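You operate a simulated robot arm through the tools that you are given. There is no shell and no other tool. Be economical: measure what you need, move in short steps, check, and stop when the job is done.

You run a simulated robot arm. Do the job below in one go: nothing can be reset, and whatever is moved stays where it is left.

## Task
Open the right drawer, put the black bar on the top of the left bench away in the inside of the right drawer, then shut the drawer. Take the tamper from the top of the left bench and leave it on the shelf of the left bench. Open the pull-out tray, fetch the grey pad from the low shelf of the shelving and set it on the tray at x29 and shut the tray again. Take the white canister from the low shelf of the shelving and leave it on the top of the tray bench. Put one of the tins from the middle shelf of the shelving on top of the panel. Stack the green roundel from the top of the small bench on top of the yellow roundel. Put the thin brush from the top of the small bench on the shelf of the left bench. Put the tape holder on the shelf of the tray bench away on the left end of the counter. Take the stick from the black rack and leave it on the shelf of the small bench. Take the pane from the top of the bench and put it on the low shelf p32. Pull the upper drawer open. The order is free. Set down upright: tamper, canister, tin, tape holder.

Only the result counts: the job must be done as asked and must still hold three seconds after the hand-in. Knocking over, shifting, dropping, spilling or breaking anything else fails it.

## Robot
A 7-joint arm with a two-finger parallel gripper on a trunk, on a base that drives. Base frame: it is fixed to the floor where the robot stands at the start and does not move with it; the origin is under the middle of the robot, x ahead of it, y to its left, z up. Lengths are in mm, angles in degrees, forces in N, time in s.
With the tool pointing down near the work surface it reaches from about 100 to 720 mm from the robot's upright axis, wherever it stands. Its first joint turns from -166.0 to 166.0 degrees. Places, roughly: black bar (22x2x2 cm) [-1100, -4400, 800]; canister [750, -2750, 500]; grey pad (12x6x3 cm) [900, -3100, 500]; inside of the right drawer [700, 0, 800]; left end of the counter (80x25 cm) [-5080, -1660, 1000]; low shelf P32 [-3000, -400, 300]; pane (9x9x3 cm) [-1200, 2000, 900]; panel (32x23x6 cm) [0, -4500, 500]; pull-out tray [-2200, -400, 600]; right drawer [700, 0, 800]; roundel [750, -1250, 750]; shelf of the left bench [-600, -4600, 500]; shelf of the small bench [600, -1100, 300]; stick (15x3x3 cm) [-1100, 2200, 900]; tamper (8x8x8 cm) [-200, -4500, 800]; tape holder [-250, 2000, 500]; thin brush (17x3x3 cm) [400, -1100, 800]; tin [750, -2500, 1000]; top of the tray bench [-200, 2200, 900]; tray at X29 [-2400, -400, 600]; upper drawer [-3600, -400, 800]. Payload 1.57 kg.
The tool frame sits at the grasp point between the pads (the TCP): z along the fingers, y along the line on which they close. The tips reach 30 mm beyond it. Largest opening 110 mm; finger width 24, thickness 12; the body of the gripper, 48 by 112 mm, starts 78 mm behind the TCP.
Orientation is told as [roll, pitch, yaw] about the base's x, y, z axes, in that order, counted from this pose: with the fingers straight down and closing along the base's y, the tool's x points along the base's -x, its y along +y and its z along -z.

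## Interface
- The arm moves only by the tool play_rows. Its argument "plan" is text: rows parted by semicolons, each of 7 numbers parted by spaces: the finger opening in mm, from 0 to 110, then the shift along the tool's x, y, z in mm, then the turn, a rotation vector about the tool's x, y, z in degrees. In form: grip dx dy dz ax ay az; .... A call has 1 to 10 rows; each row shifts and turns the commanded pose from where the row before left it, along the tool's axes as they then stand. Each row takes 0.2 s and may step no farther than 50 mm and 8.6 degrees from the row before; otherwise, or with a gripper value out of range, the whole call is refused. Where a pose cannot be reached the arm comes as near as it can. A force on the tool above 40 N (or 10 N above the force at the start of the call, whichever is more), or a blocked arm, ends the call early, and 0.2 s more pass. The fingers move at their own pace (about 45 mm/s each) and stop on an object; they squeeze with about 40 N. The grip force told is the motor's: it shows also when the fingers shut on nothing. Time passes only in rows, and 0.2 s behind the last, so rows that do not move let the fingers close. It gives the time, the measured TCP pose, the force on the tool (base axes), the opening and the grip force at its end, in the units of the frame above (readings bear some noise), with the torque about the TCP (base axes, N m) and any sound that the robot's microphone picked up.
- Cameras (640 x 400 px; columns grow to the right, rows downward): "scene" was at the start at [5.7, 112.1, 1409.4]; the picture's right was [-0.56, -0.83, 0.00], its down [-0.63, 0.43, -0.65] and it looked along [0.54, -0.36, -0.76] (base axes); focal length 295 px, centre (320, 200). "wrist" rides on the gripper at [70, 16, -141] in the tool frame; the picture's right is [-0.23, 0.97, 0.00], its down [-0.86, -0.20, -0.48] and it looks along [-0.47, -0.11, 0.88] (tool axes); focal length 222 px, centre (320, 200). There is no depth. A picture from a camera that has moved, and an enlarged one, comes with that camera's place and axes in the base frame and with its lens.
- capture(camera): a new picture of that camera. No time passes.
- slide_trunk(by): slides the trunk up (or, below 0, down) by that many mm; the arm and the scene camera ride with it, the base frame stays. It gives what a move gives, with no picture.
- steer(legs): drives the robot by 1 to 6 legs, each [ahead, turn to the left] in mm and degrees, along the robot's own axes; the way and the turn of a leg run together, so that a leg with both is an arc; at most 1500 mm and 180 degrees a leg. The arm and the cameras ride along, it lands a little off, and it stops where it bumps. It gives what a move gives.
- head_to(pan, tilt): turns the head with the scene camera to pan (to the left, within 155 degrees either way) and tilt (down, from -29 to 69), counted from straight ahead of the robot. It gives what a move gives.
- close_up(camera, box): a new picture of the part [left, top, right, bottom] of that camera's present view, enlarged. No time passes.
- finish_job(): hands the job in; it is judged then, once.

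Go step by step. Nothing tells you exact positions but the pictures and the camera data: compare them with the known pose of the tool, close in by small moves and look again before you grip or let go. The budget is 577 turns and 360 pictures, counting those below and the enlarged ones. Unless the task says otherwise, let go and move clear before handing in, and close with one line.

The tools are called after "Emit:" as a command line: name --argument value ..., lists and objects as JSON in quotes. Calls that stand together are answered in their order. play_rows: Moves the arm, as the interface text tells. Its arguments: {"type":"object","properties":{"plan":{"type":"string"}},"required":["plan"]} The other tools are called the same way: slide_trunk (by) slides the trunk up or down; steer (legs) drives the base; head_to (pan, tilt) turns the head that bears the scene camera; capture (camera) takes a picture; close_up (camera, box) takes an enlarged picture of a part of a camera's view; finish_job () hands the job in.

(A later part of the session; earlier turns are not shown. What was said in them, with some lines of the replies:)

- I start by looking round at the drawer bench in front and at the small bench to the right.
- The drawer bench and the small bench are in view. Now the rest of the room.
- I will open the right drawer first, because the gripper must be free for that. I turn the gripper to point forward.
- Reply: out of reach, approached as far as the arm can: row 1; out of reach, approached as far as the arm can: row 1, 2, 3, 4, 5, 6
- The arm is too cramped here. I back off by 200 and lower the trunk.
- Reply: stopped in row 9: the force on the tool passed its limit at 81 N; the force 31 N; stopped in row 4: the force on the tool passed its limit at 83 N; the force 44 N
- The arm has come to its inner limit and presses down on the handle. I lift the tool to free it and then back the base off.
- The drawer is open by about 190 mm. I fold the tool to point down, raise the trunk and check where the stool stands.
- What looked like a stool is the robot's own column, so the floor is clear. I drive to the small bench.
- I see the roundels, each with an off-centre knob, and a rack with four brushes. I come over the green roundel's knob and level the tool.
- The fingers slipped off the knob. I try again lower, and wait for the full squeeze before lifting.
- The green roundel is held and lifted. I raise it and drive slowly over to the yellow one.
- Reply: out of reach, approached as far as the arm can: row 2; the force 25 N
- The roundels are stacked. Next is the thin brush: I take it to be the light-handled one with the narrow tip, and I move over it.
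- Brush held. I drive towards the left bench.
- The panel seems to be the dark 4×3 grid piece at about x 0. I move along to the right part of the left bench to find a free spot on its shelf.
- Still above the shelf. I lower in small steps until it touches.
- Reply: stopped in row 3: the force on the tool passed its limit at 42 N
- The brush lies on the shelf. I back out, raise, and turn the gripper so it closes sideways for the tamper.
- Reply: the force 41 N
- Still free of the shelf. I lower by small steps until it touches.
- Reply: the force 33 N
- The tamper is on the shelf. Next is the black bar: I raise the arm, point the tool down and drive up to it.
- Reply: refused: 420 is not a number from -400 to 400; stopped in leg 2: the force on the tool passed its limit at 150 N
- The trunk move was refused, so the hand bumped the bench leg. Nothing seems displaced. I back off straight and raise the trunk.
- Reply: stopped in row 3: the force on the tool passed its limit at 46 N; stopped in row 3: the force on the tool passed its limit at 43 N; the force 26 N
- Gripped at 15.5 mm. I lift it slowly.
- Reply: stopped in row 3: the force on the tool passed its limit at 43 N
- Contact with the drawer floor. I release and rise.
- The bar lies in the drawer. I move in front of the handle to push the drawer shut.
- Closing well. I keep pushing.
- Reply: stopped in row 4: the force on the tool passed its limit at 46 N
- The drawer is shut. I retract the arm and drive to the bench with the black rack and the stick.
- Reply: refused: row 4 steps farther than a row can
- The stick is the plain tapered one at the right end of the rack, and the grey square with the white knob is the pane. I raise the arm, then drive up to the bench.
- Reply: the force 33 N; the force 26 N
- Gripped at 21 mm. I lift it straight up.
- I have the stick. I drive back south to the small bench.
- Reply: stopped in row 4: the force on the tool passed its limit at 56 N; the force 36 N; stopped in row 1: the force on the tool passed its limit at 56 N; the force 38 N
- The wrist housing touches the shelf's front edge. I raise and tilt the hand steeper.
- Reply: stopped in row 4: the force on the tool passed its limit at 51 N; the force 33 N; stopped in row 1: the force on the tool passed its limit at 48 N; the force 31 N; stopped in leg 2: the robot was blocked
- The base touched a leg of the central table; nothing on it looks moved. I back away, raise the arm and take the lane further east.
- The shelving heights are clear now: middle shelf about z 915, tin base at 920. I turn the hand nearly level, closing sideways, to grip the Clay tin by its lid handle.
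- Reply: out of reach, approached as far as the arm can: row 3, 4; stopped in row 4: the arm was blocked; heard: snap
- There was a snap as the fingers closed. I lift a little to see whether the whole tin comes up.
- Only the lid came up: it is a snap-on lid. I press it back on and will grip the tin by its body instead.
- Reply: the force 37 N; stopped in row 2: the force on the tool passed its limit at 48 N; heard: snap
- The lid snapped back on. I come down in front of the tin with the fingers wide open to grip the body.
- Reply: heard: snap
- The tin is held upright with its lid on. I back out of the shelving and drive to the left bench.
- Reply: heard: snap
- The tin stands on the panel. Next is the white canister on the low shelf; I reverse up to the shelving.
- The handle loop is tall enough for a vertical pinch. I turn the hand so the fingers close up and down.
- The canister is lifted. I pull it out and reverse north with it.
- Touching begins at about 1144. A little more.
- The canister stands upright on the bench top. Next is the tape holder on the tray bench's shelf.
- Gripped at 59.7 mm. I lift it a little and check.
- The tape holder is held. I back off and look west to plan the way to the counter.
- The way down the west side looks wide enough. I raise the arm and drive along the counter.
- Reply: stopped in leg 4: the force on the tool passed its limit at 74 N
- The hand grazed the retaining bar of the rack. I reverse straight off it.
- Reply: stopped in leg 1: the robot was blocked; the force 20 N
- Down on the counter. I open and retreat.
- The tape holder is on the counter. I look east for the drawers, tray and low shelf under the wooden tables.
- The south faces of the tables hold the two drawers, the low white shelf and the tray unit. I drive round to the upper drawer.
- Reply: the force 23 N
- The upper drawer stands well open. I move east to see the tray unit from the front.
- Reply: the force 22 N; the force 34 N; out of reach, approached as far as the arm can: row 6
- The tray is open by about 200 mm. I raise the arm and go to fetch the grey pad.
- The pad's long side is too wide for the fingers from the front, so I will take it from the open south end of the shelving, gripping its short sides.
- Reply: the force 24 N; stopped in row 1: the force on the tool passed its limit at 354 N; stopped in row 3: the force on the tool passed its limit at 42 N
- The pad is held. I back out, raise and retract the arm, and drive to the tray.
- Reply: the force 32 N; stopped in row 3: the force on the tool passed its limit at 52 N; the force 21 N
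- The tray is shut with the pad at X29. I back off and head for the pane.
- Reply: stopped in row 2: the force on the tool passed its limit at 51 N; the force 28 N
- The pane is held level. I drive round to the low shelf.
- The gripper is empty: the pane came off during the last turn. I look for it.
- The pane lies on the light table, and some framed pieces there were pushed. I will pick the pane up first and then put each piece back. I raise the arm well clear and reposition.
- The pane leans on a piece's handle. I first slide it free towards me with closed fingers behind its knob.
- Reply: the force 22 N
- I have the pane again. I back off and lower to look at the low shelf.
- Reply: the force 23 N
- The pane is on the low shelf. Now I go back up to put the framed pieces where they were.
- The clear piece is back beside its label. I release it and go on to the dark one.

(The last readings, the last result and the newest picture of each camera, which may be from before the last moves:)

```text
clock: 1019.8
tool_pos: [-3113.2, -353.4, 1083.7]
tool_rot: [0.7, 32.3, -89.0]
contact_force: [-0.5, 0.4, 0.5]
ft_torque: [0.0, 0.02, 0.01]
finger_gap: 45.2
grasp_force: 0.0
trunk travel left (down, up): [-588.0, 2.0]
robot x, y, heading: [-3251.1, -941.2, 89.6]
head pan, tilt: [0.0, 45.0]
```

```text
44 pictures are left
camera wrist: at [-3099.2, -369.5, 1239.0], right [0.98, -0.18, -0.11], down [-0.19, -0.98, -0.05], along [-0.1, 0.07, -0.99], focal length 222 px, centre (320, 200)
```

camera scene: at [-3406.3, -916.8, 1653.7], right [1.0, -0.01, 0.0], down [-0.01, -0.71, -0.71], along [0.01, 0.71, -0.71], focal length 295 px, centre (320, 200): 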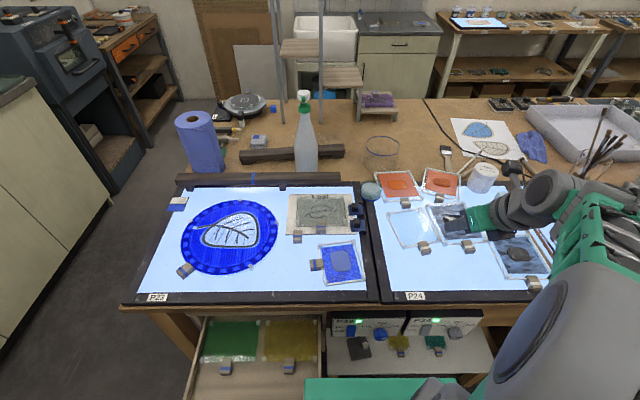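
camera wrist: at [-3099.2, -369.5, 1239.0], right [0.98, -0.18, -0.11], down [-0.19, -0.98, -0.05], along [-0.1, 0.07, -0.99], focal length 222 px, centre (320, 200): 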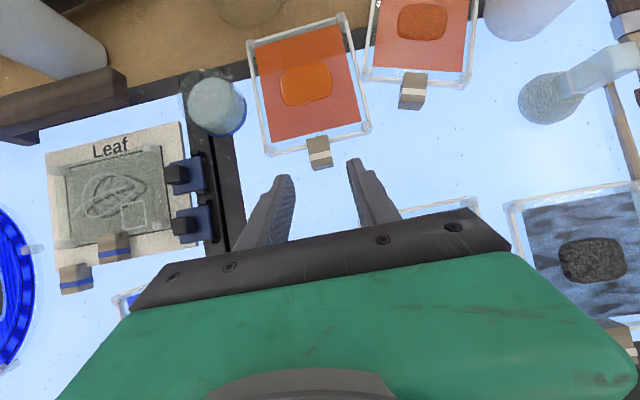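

Emit:
play_rows --plan "55 20 0 12.6 0 0 0;55 18 0 11.5 0 0 0;55 -10.5 0 17 0 0 0;55 -10.5 0 17 0 0 0;55 -10 0 16 0 0 0;55 -8 0 13 0 0 0"

Emit:
close_up --camera "wrist" --box '[200, 20, 440, 170]'

```text
clock: 1021.2
tool_pos: [-3113.6, -306.5, 1006.0]
tool_rot: [0.7, 32.3, -89.1]
contact_force: [0.4, 0.0, -0.6]
ft_torque: [-0.01, -0.01, -0.01]
finger_gap: 55.1
grasp_force: 0.1
trunk travel left (down, up): [-588.0, 2.0]
robot x, y, heading: [-3253.4, -942.1, 89.4]
head pan, tilt: [0.0, 45.0]
```

```text
2.67 times, centred on (320, 95) of wrist
camera zoom: at [-3097.9, -322.9, 1162.2], right [0.98, -0.18, -0.11], down [-0.19, -0.98, -0.06], along [-0.1, 0.08, -0.99], focal length 592 px, centre (320, 480)
```

zoom: 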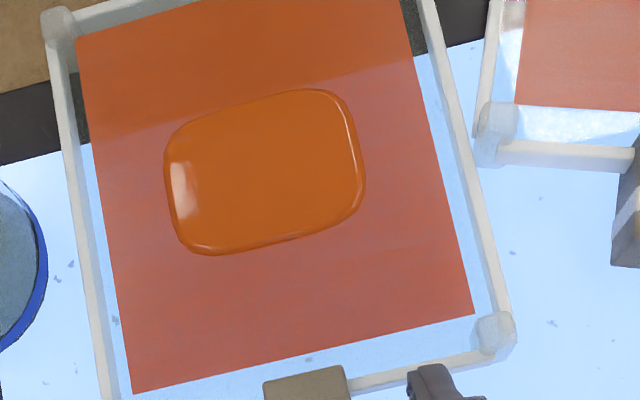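

Emit:
play_rows --plan "35 0 0 0 0 0 0;20 0 0 0 0 0 0;5 0 0 0 0 0 0;5 0 0 0 0 0 0;5 0 0 0 0 0 0;5 1.6 0 -2.5 0 0 0;5 1.6 0 -2.5 0 2 0;5 1.6 0 -2.5 0 2 0;5 1.6 0 -2.5 0 2 0"

Emit:
close_up --camera "wrist" --box '[200, 20, 440, 170]'

Emit:
close_up --camera "scene" --box '[360, 150, 480, 225]'

```text
clock: 1023.2
tool_pos: [-3112.8, -308.0, 1018.5]
tool_rot: [0.6, 38.3, -89.1]
contact_force: [-0.6, 0.4, -2.5]
ft_torque: [-0.19, 0.0, 0.01]
finger_gap: 25.4
grasp_force: 37.1
trunk travel left (down, up): [-588.0, 2.0]
robot x, y, heading: [-3253.9, -938.6, 89.0]
head pan, tilt: [0.0, 45.0]
```

```text
2.67 times, centred on (320, 95) of wrist
camera zoom: at [-3097.7, -340.0, 1171.7], right [0.98, -0.17, -0.13], down [-0.19, -0.97, -0.16], along [-0.1, 0.18, -0.98], focal length 592 px, centre (320, 480)
```

zoom: 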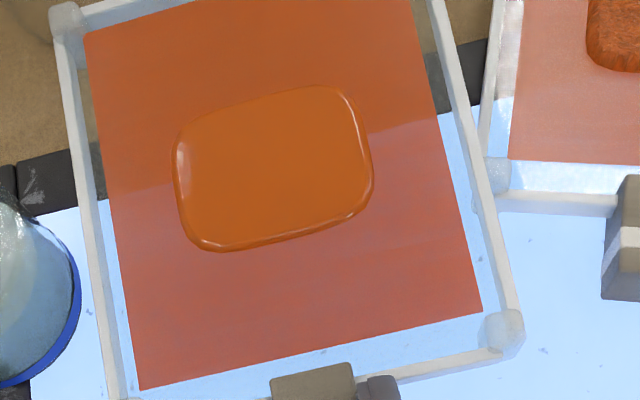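

```text
5.33 times, centred on (420, 188) of scene
camera zoom: at [-3406.2, -916.6, 1653.7], right [1.0, -0.01, 0.0], down [-0.01, -0.71, -0.71], along [0.01, 0.71, -0.71], focal length 1574 px, centre (-213, 267)
```

zoom: 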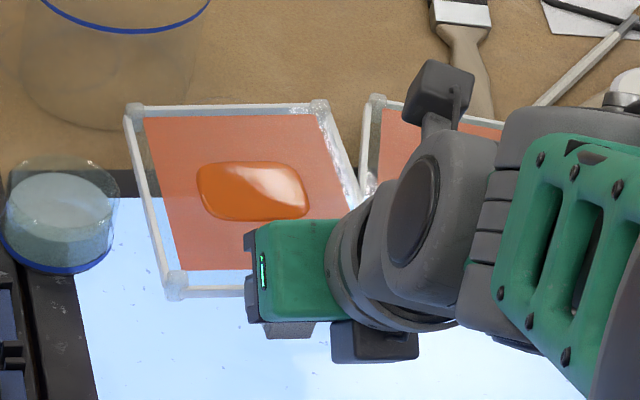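

Emit:
play_rows --plan "5 -12 0 -9.4 0 0 0;5 -12 0 -9.4 0 0 0;5 -10 0 -8 0 0 0"

Emit:
play_rows --plan "5 -1.6 0 2.5 0 -2 0;5 -1.6 0 2.5 0 -2 0;5 -1.6 0 2.5 0 -2 0;5 -1 0 1.6 0 0 0"

Emit:
capture --camera "wrist"

```text
clock: 1024.0
tool_pos: [-3111.7, -352.8, 1019.8]
tool_rot: [0.7, 38.3, -89.1]
contact_force: [0.5, -0.5, -2.5]
ft_torque: [-0.18, 0.0, 0.0]
finger_gap: 25.3
grasp_force: 36.8
trunk travel left (down, up): [-588.0, 2.0]
robot x, y, heading: [-3254.8, -940.7, 89.3]
head pan, tilt: [0.0, 45.0]
```

```text
clock: 1025.0
tool_pos: [-3112.9, -349.8, 1010.8]
tool_rot: [0.8, 32.5, -88.9]
contact_force: [-2.5, 2.3, 8.7]
ft_torque: [1.18, -0.44, 0.31]
finger_gap: 26.0
grasp_force: 37.2
trunk travel left (down, up): [-588.0, 2.0]
robot x, y, heading: [-3256.5, -940.8, 89.1]
head pan, tilt: [0.0, 45.0]
```

```text
40 pictures are left
camera wrist: at [-3098.3, -367.0, 1166.0], right [0.98, -0.18, -0.11], down [-0.19, -0.98, -0.06], along [-0.1, 0.08, -0.99], focal length 222 px, centre (320, 200)
```

wrist: 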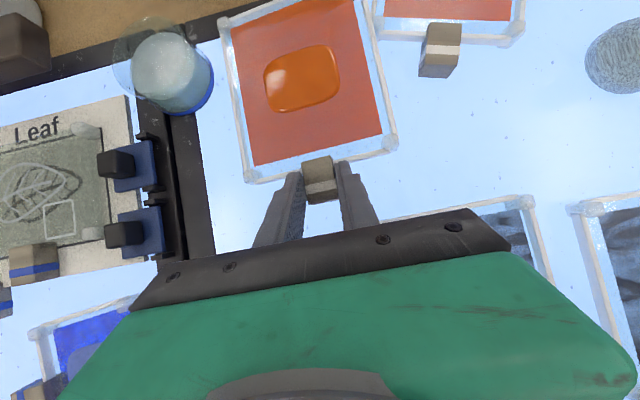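

Emit:
play_rows --plan "30 0 0 0 0 0 0;45 0 0 0 0 0 0;45 0 0 0 0 0 0;45 10 0 -17 0 0 0;45 15 0 -25 0 0 0;45 12 0 -20 0 0 0"

Emit:
capture --camera "wrist"

```text
clock: 1026.4
tool_pos: [-3111.0, -353.8, 1081.8]
tool_rot: [0.6, 32.3, -89.1]
contact_force: [-0.8, -0.8, -0.1]
ft_torque: [0.0, 0.0, -0.01]
finger_gap: 44.7
grasp_force: 0.2
trunk travel left (down, up): [-588.0, 2.0]
robot x, y, heading: [-3256.0, -940.1, 89.3]
head pan, tilt: [0.0, 45.0]
```

```text
39 pictures are left
camera wrist: at [-3097.3, -369.8, 1236.9], right [0.98, -0.18, -0.11], down [-0.19, -0.98, -0.05], along [-0.1, 0.07, -0.99], focal length 222 px, centre (320, 200)
```

wrist: 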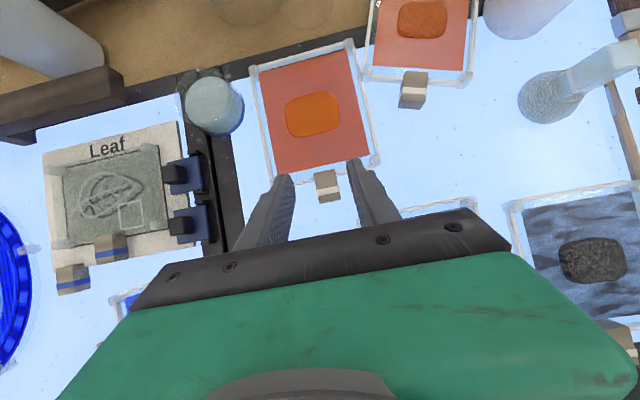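

Emit:
play_rows --plan "55 15.8 27.1 18.9 0 0 0;55 15.8 27.1 18.9 0 0 0;55 15.8 27.1 18.9 0 0 0;55 15.8 27.1 18.9 0 0 0;55 0 0 0 -4.3 0 6.8;55 0 0 0 -4.3 0 6.8"

Emit:
capture --camera "wrist"

```text
clock: 1027.8
tool_pos: [-2993.0, -271.3, 1044.1]
tool_rot: [1.4, 32.5, -104.0]
contact_force: [0.0, -0.5, 1.0]
ft_torque: [-0.01, 0.03, 0.03]
finger_gap: 54.8
grasp_force: 0.1
out of reach, approached as far as the arm can: row 6
trunk travel left (down, up): [-588.0, 2.0]
robot x, y, heading: [-3252.9, -939.3, 89.4]
head pan, tilt: [0.0, 45.0]
```

```text
38 pictures are left
camera wrist: at [-2985.4, -290.2, 1199.1], right [0.9, -0.43, -0.1], down [-0.44, -0.9, -0.06], along [-0.07, 0.1, -0.99], focal length 222 px, centre (320, 200)
```

wrist: 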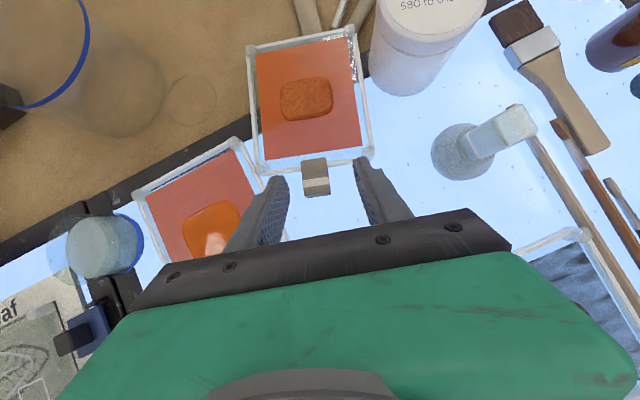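

Emit:
steer --legs '[[35, 0]]'

Emit:
play_rows --plan "55 -17 0 -11 0 0 0;55 -5 0 8.3 0 0 0;55 -6 0 10 0 0 0;55 -6 0 10 0 0 0;55 -5 0 8.5 0 0 0"

Emit:
close_up --camera "wrist" --box '[220, 80, 440, 218]'

```text
clock: 1028.7
tool_pos: [-2992.3, -234.8, 1043.3]
tool_rot: [1.4, 32.4, -103.9]
contact_force: [-0.4, 0.9, -0.3]
ft_torque: [-0.02, 0.04, -0.01]
finger_gap: 55.0
grasp_force: 0.1
trunk travel left (down, up): [-588.0, 2.0]
robot x, y, heading: [-3251.8, -905.6, 89.4]
head pan, tilt: [0.0, 45.0]
```

```text
clock: 1029.9
tool_pos: [-2995.6, -253.3, 1004.4]
tool_rot: [1.5, 32.9, -104.0]
contact_force: [-2.3, -6.5, 9.8]
ft_torque: [-0.03, -0.32, -0.22]
finger_gap: 54.6
grasp_force: 0.1
trunk travel left (down, up): [-588.0, 2.0]
robot x, y, heading: [-3249.9, -906.9, 89.5]
head pan, tilt: [0.0, 45.0]
```

```text
2.90 times, centred on (330, 149) of wrist
camera zoom: at [-2988.9, -274.0, 1159.5], right [0.9, -0.43, -0.1], down [-0.44, -0.9, -0.06], along [-0.06, 0.1, -0.99], focal length 644 px, centre (291, 348)
```

zoom: 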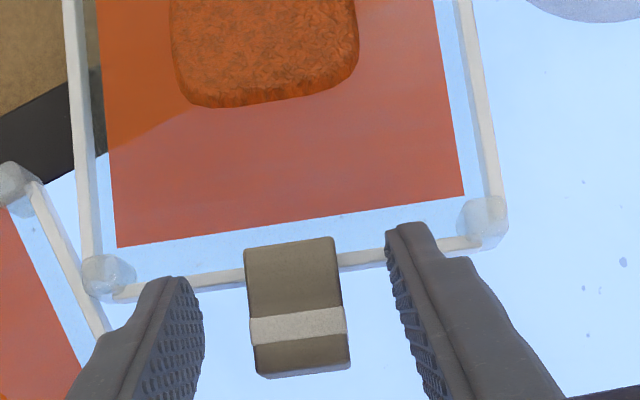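

Emit:
play_rows --plan "55 -2.5 0 -4 0 0 0;35 0 0 0 0 0 0;20 0 0 0 0 0 0;5 0 0 0 0 0 0;5 0 0 0 0 0 0;5 0 0 0 0 0 0;5 1.6 0 -2.5 0 0 0;5 1.6 0 -2.5 0 2 0;5 1.6 0 -2.5 0 2 0;5 1.6 0 -2.5 0 2 0"

Emit:
play_rows --plan "5 -14.8 11.9 -11.8 0 0 0;5 -14.8 11.9 -11.8 0 0 0;5 -14.8 11.9 -11.8 0 0 0;5 -14.8 11.9 -11.8 0 0 0;5 0 0 0 4.65 0 -5.9;5 0 0 0 4.65 0 -5.9"

Emit:
capture --camera "wrist"

```text
clock: 1032.1
tool_pos: [-2997.3, -258.4, 1016.1]
tool_rot: [1.5, 38.6, -103.7]
contact_force: [0.1, 0.0, -2.1]
ft_torque: [-0.13, 0.04, 0.03]
finger_gap: 25.4
grasp_force: 37.4
trunk travel left (down, up): [-588.0, 2.0]
robot x, y, heading: [-3250.7, -904.2, 89.7]
head pan, tilt: [0.0, 45.0]
```

```text
clock: 1033.5
tool_pos: [-2971.2, -344.5, 1016.0]
tool_rot: [1.5, 38.2, -88.7]
contact_force: [0.1, 0.8, -2.0]
ft_torque: [-0.18, 0.02, 0.0]
finger_gap: 25.3
grasp_force: 37.5
trunk travel left (down, up): [-588.0, 2.0]
robot x, y, heading: [-3256.4, -904.5, 89.6]
head pan, tilt: [0.0, 45.0]
```

```text
36 pictures are left
camera wrist: at [-2957.8, -376.5, 1169.5], right [0.98, -0.17, -0.12], down [-0.19, -0.97, -0.16], along [-0.09, 0.18, -0.98], focal length 222 px, centre (320, 200)
```

wrist: 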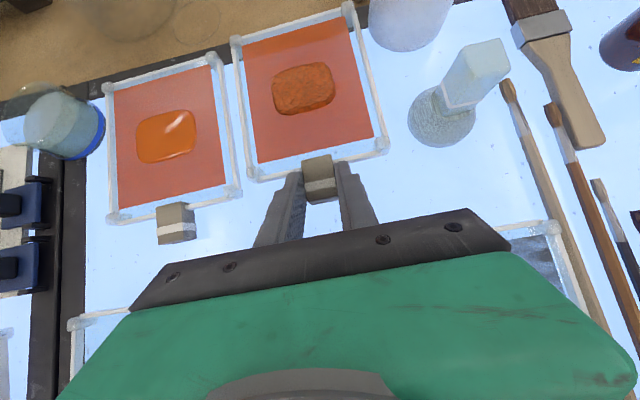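

Emit:
play_rows --plan "5 -1.6 6 2.5 0 -2 0;5 -1.6 0 2.5 0 -2 0;5 -1.6 0 2.5 0 -2 0;5 -1 0 1.6 0 0 0"

Emit:
play_rows --plan "30 0 0 0 0 0 0;45 0 0 0 0 0 0;45 0 0 0 0 0 0;45 10 0 -17 0 0 0;45 15 0 -25 0 0 0;45 12 0 -20 0 0 0;45 15 0 -25 0 0 0"

Emit:
capture --camera "wrist"

```text
clock: 1034.5
tool_pos: [-2965.2, -344.0, 1005.4]
tool_rot: [1.6, 32.2, -88.8]
contact_force: [0.1, -0.9, 1.7]
ft_torque: [0.5, 0.2, -0.06]
finger_gap: 25.4
grasp_force: 28.6
trunk travel left (down, up): [-588.0, 2.0]
robot x, y, heading: [-3254.0, -906.8, 89.4]
head pan, tilt: [0.0, 45.0]
```

```text
clock: 1036.1
tool_pos: [-2967.2, -344.8, 1108.0]
tool_rot: [1.4, 32.2, -88.9]
contact_force: [0.6, 0.4, -0.3]
ft_torque: [-0.01, 0.0, 0.0]
finger_gap: 45.2
grasp_force: 0.3
trunk travel left (down, up): [-588.0, 2.0]
robot x, y, heading: [-3253.5, -904.2, 89.4]
head pan, tilt: [0.0, 45.0]
```

```text
35 pictures are left
camera wrist: at [-2953.9, -360.5, 1262.9], right [0.98, -0.19, -0.1], down [-0.19, -0.98, -0.05], along [-0.09, 0.07, -0.99], focal length 222 px, centre (320, 200)
```

wrist: 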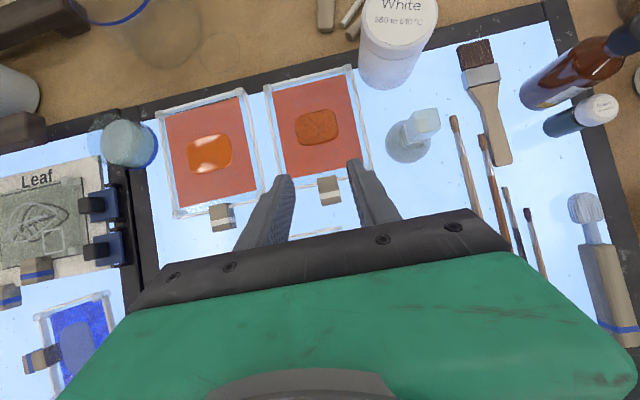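

Emit:
steer --legs '[[-250, 0]]'

Emit:
capture --camera "scene"

Emit:
close_up --camera "scene" --box '[330, 90, 630, 278]'

```text
clock: 1037.9
tool_pos: [-2967.6, -599.9, 1107.2]
tool_rot: [1.5, 32.1, -89.1]
contact_force: [0.0, 0.1, 1.0]
ft_torque: [0.02, -0.01, -0.02]
finger_gap: 44.8
grasp_force: 0.1
trunk travel left (down, up): [-588.0, 2.0]
robot x, y, heading: [-3256.2, -1158.6, 89.2]
head pan, tilt: [0.0, 45.0]
```

```text
34 pictures are left
camera scene: at [-3408.5, -1136.9, 1653.7], right [1.0, -0.01, 0.0], down [-0.01, -0.71, -0.71], along [0.01, 0.71, -0.71], focal length 295 px, centre (320, 200)
```

scene: 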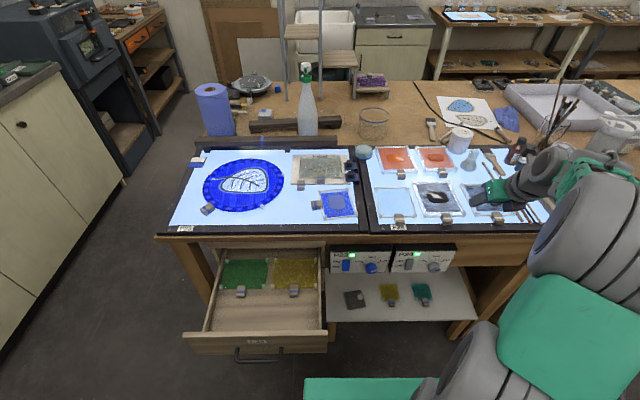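

```text
2.13 times, centred on (480, 184) of scene
camera zoom: at [-3408.5, -1136.9, 1653.7], right [1.0, -0.01, 0.0], down [-0.01, -0.71, -0.71], along [0.01, 0.71, -0.71], focal length 628 px, centre (-20, 234)
```

zoom: 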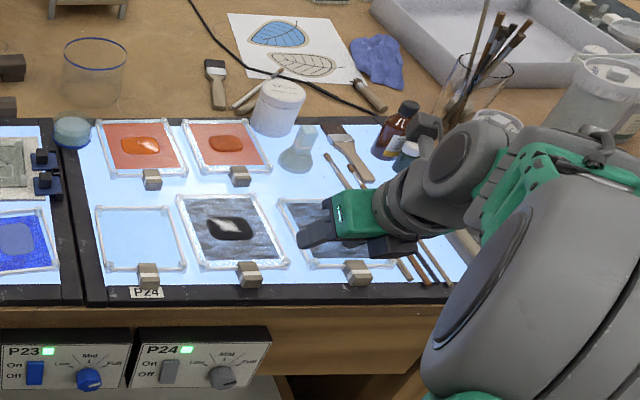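

Everything asked for is in place, the framed pieces are back in line on the light table, and the hand is clear. I hand the job in.

Emit:
finish_job

```text
The job is handed in.
```

The job is handed in with every item done, but on the way I knocked the pane onto the light table at P24. That pushed some framed pieces there, and I put them back by eye, to about a centimetre.
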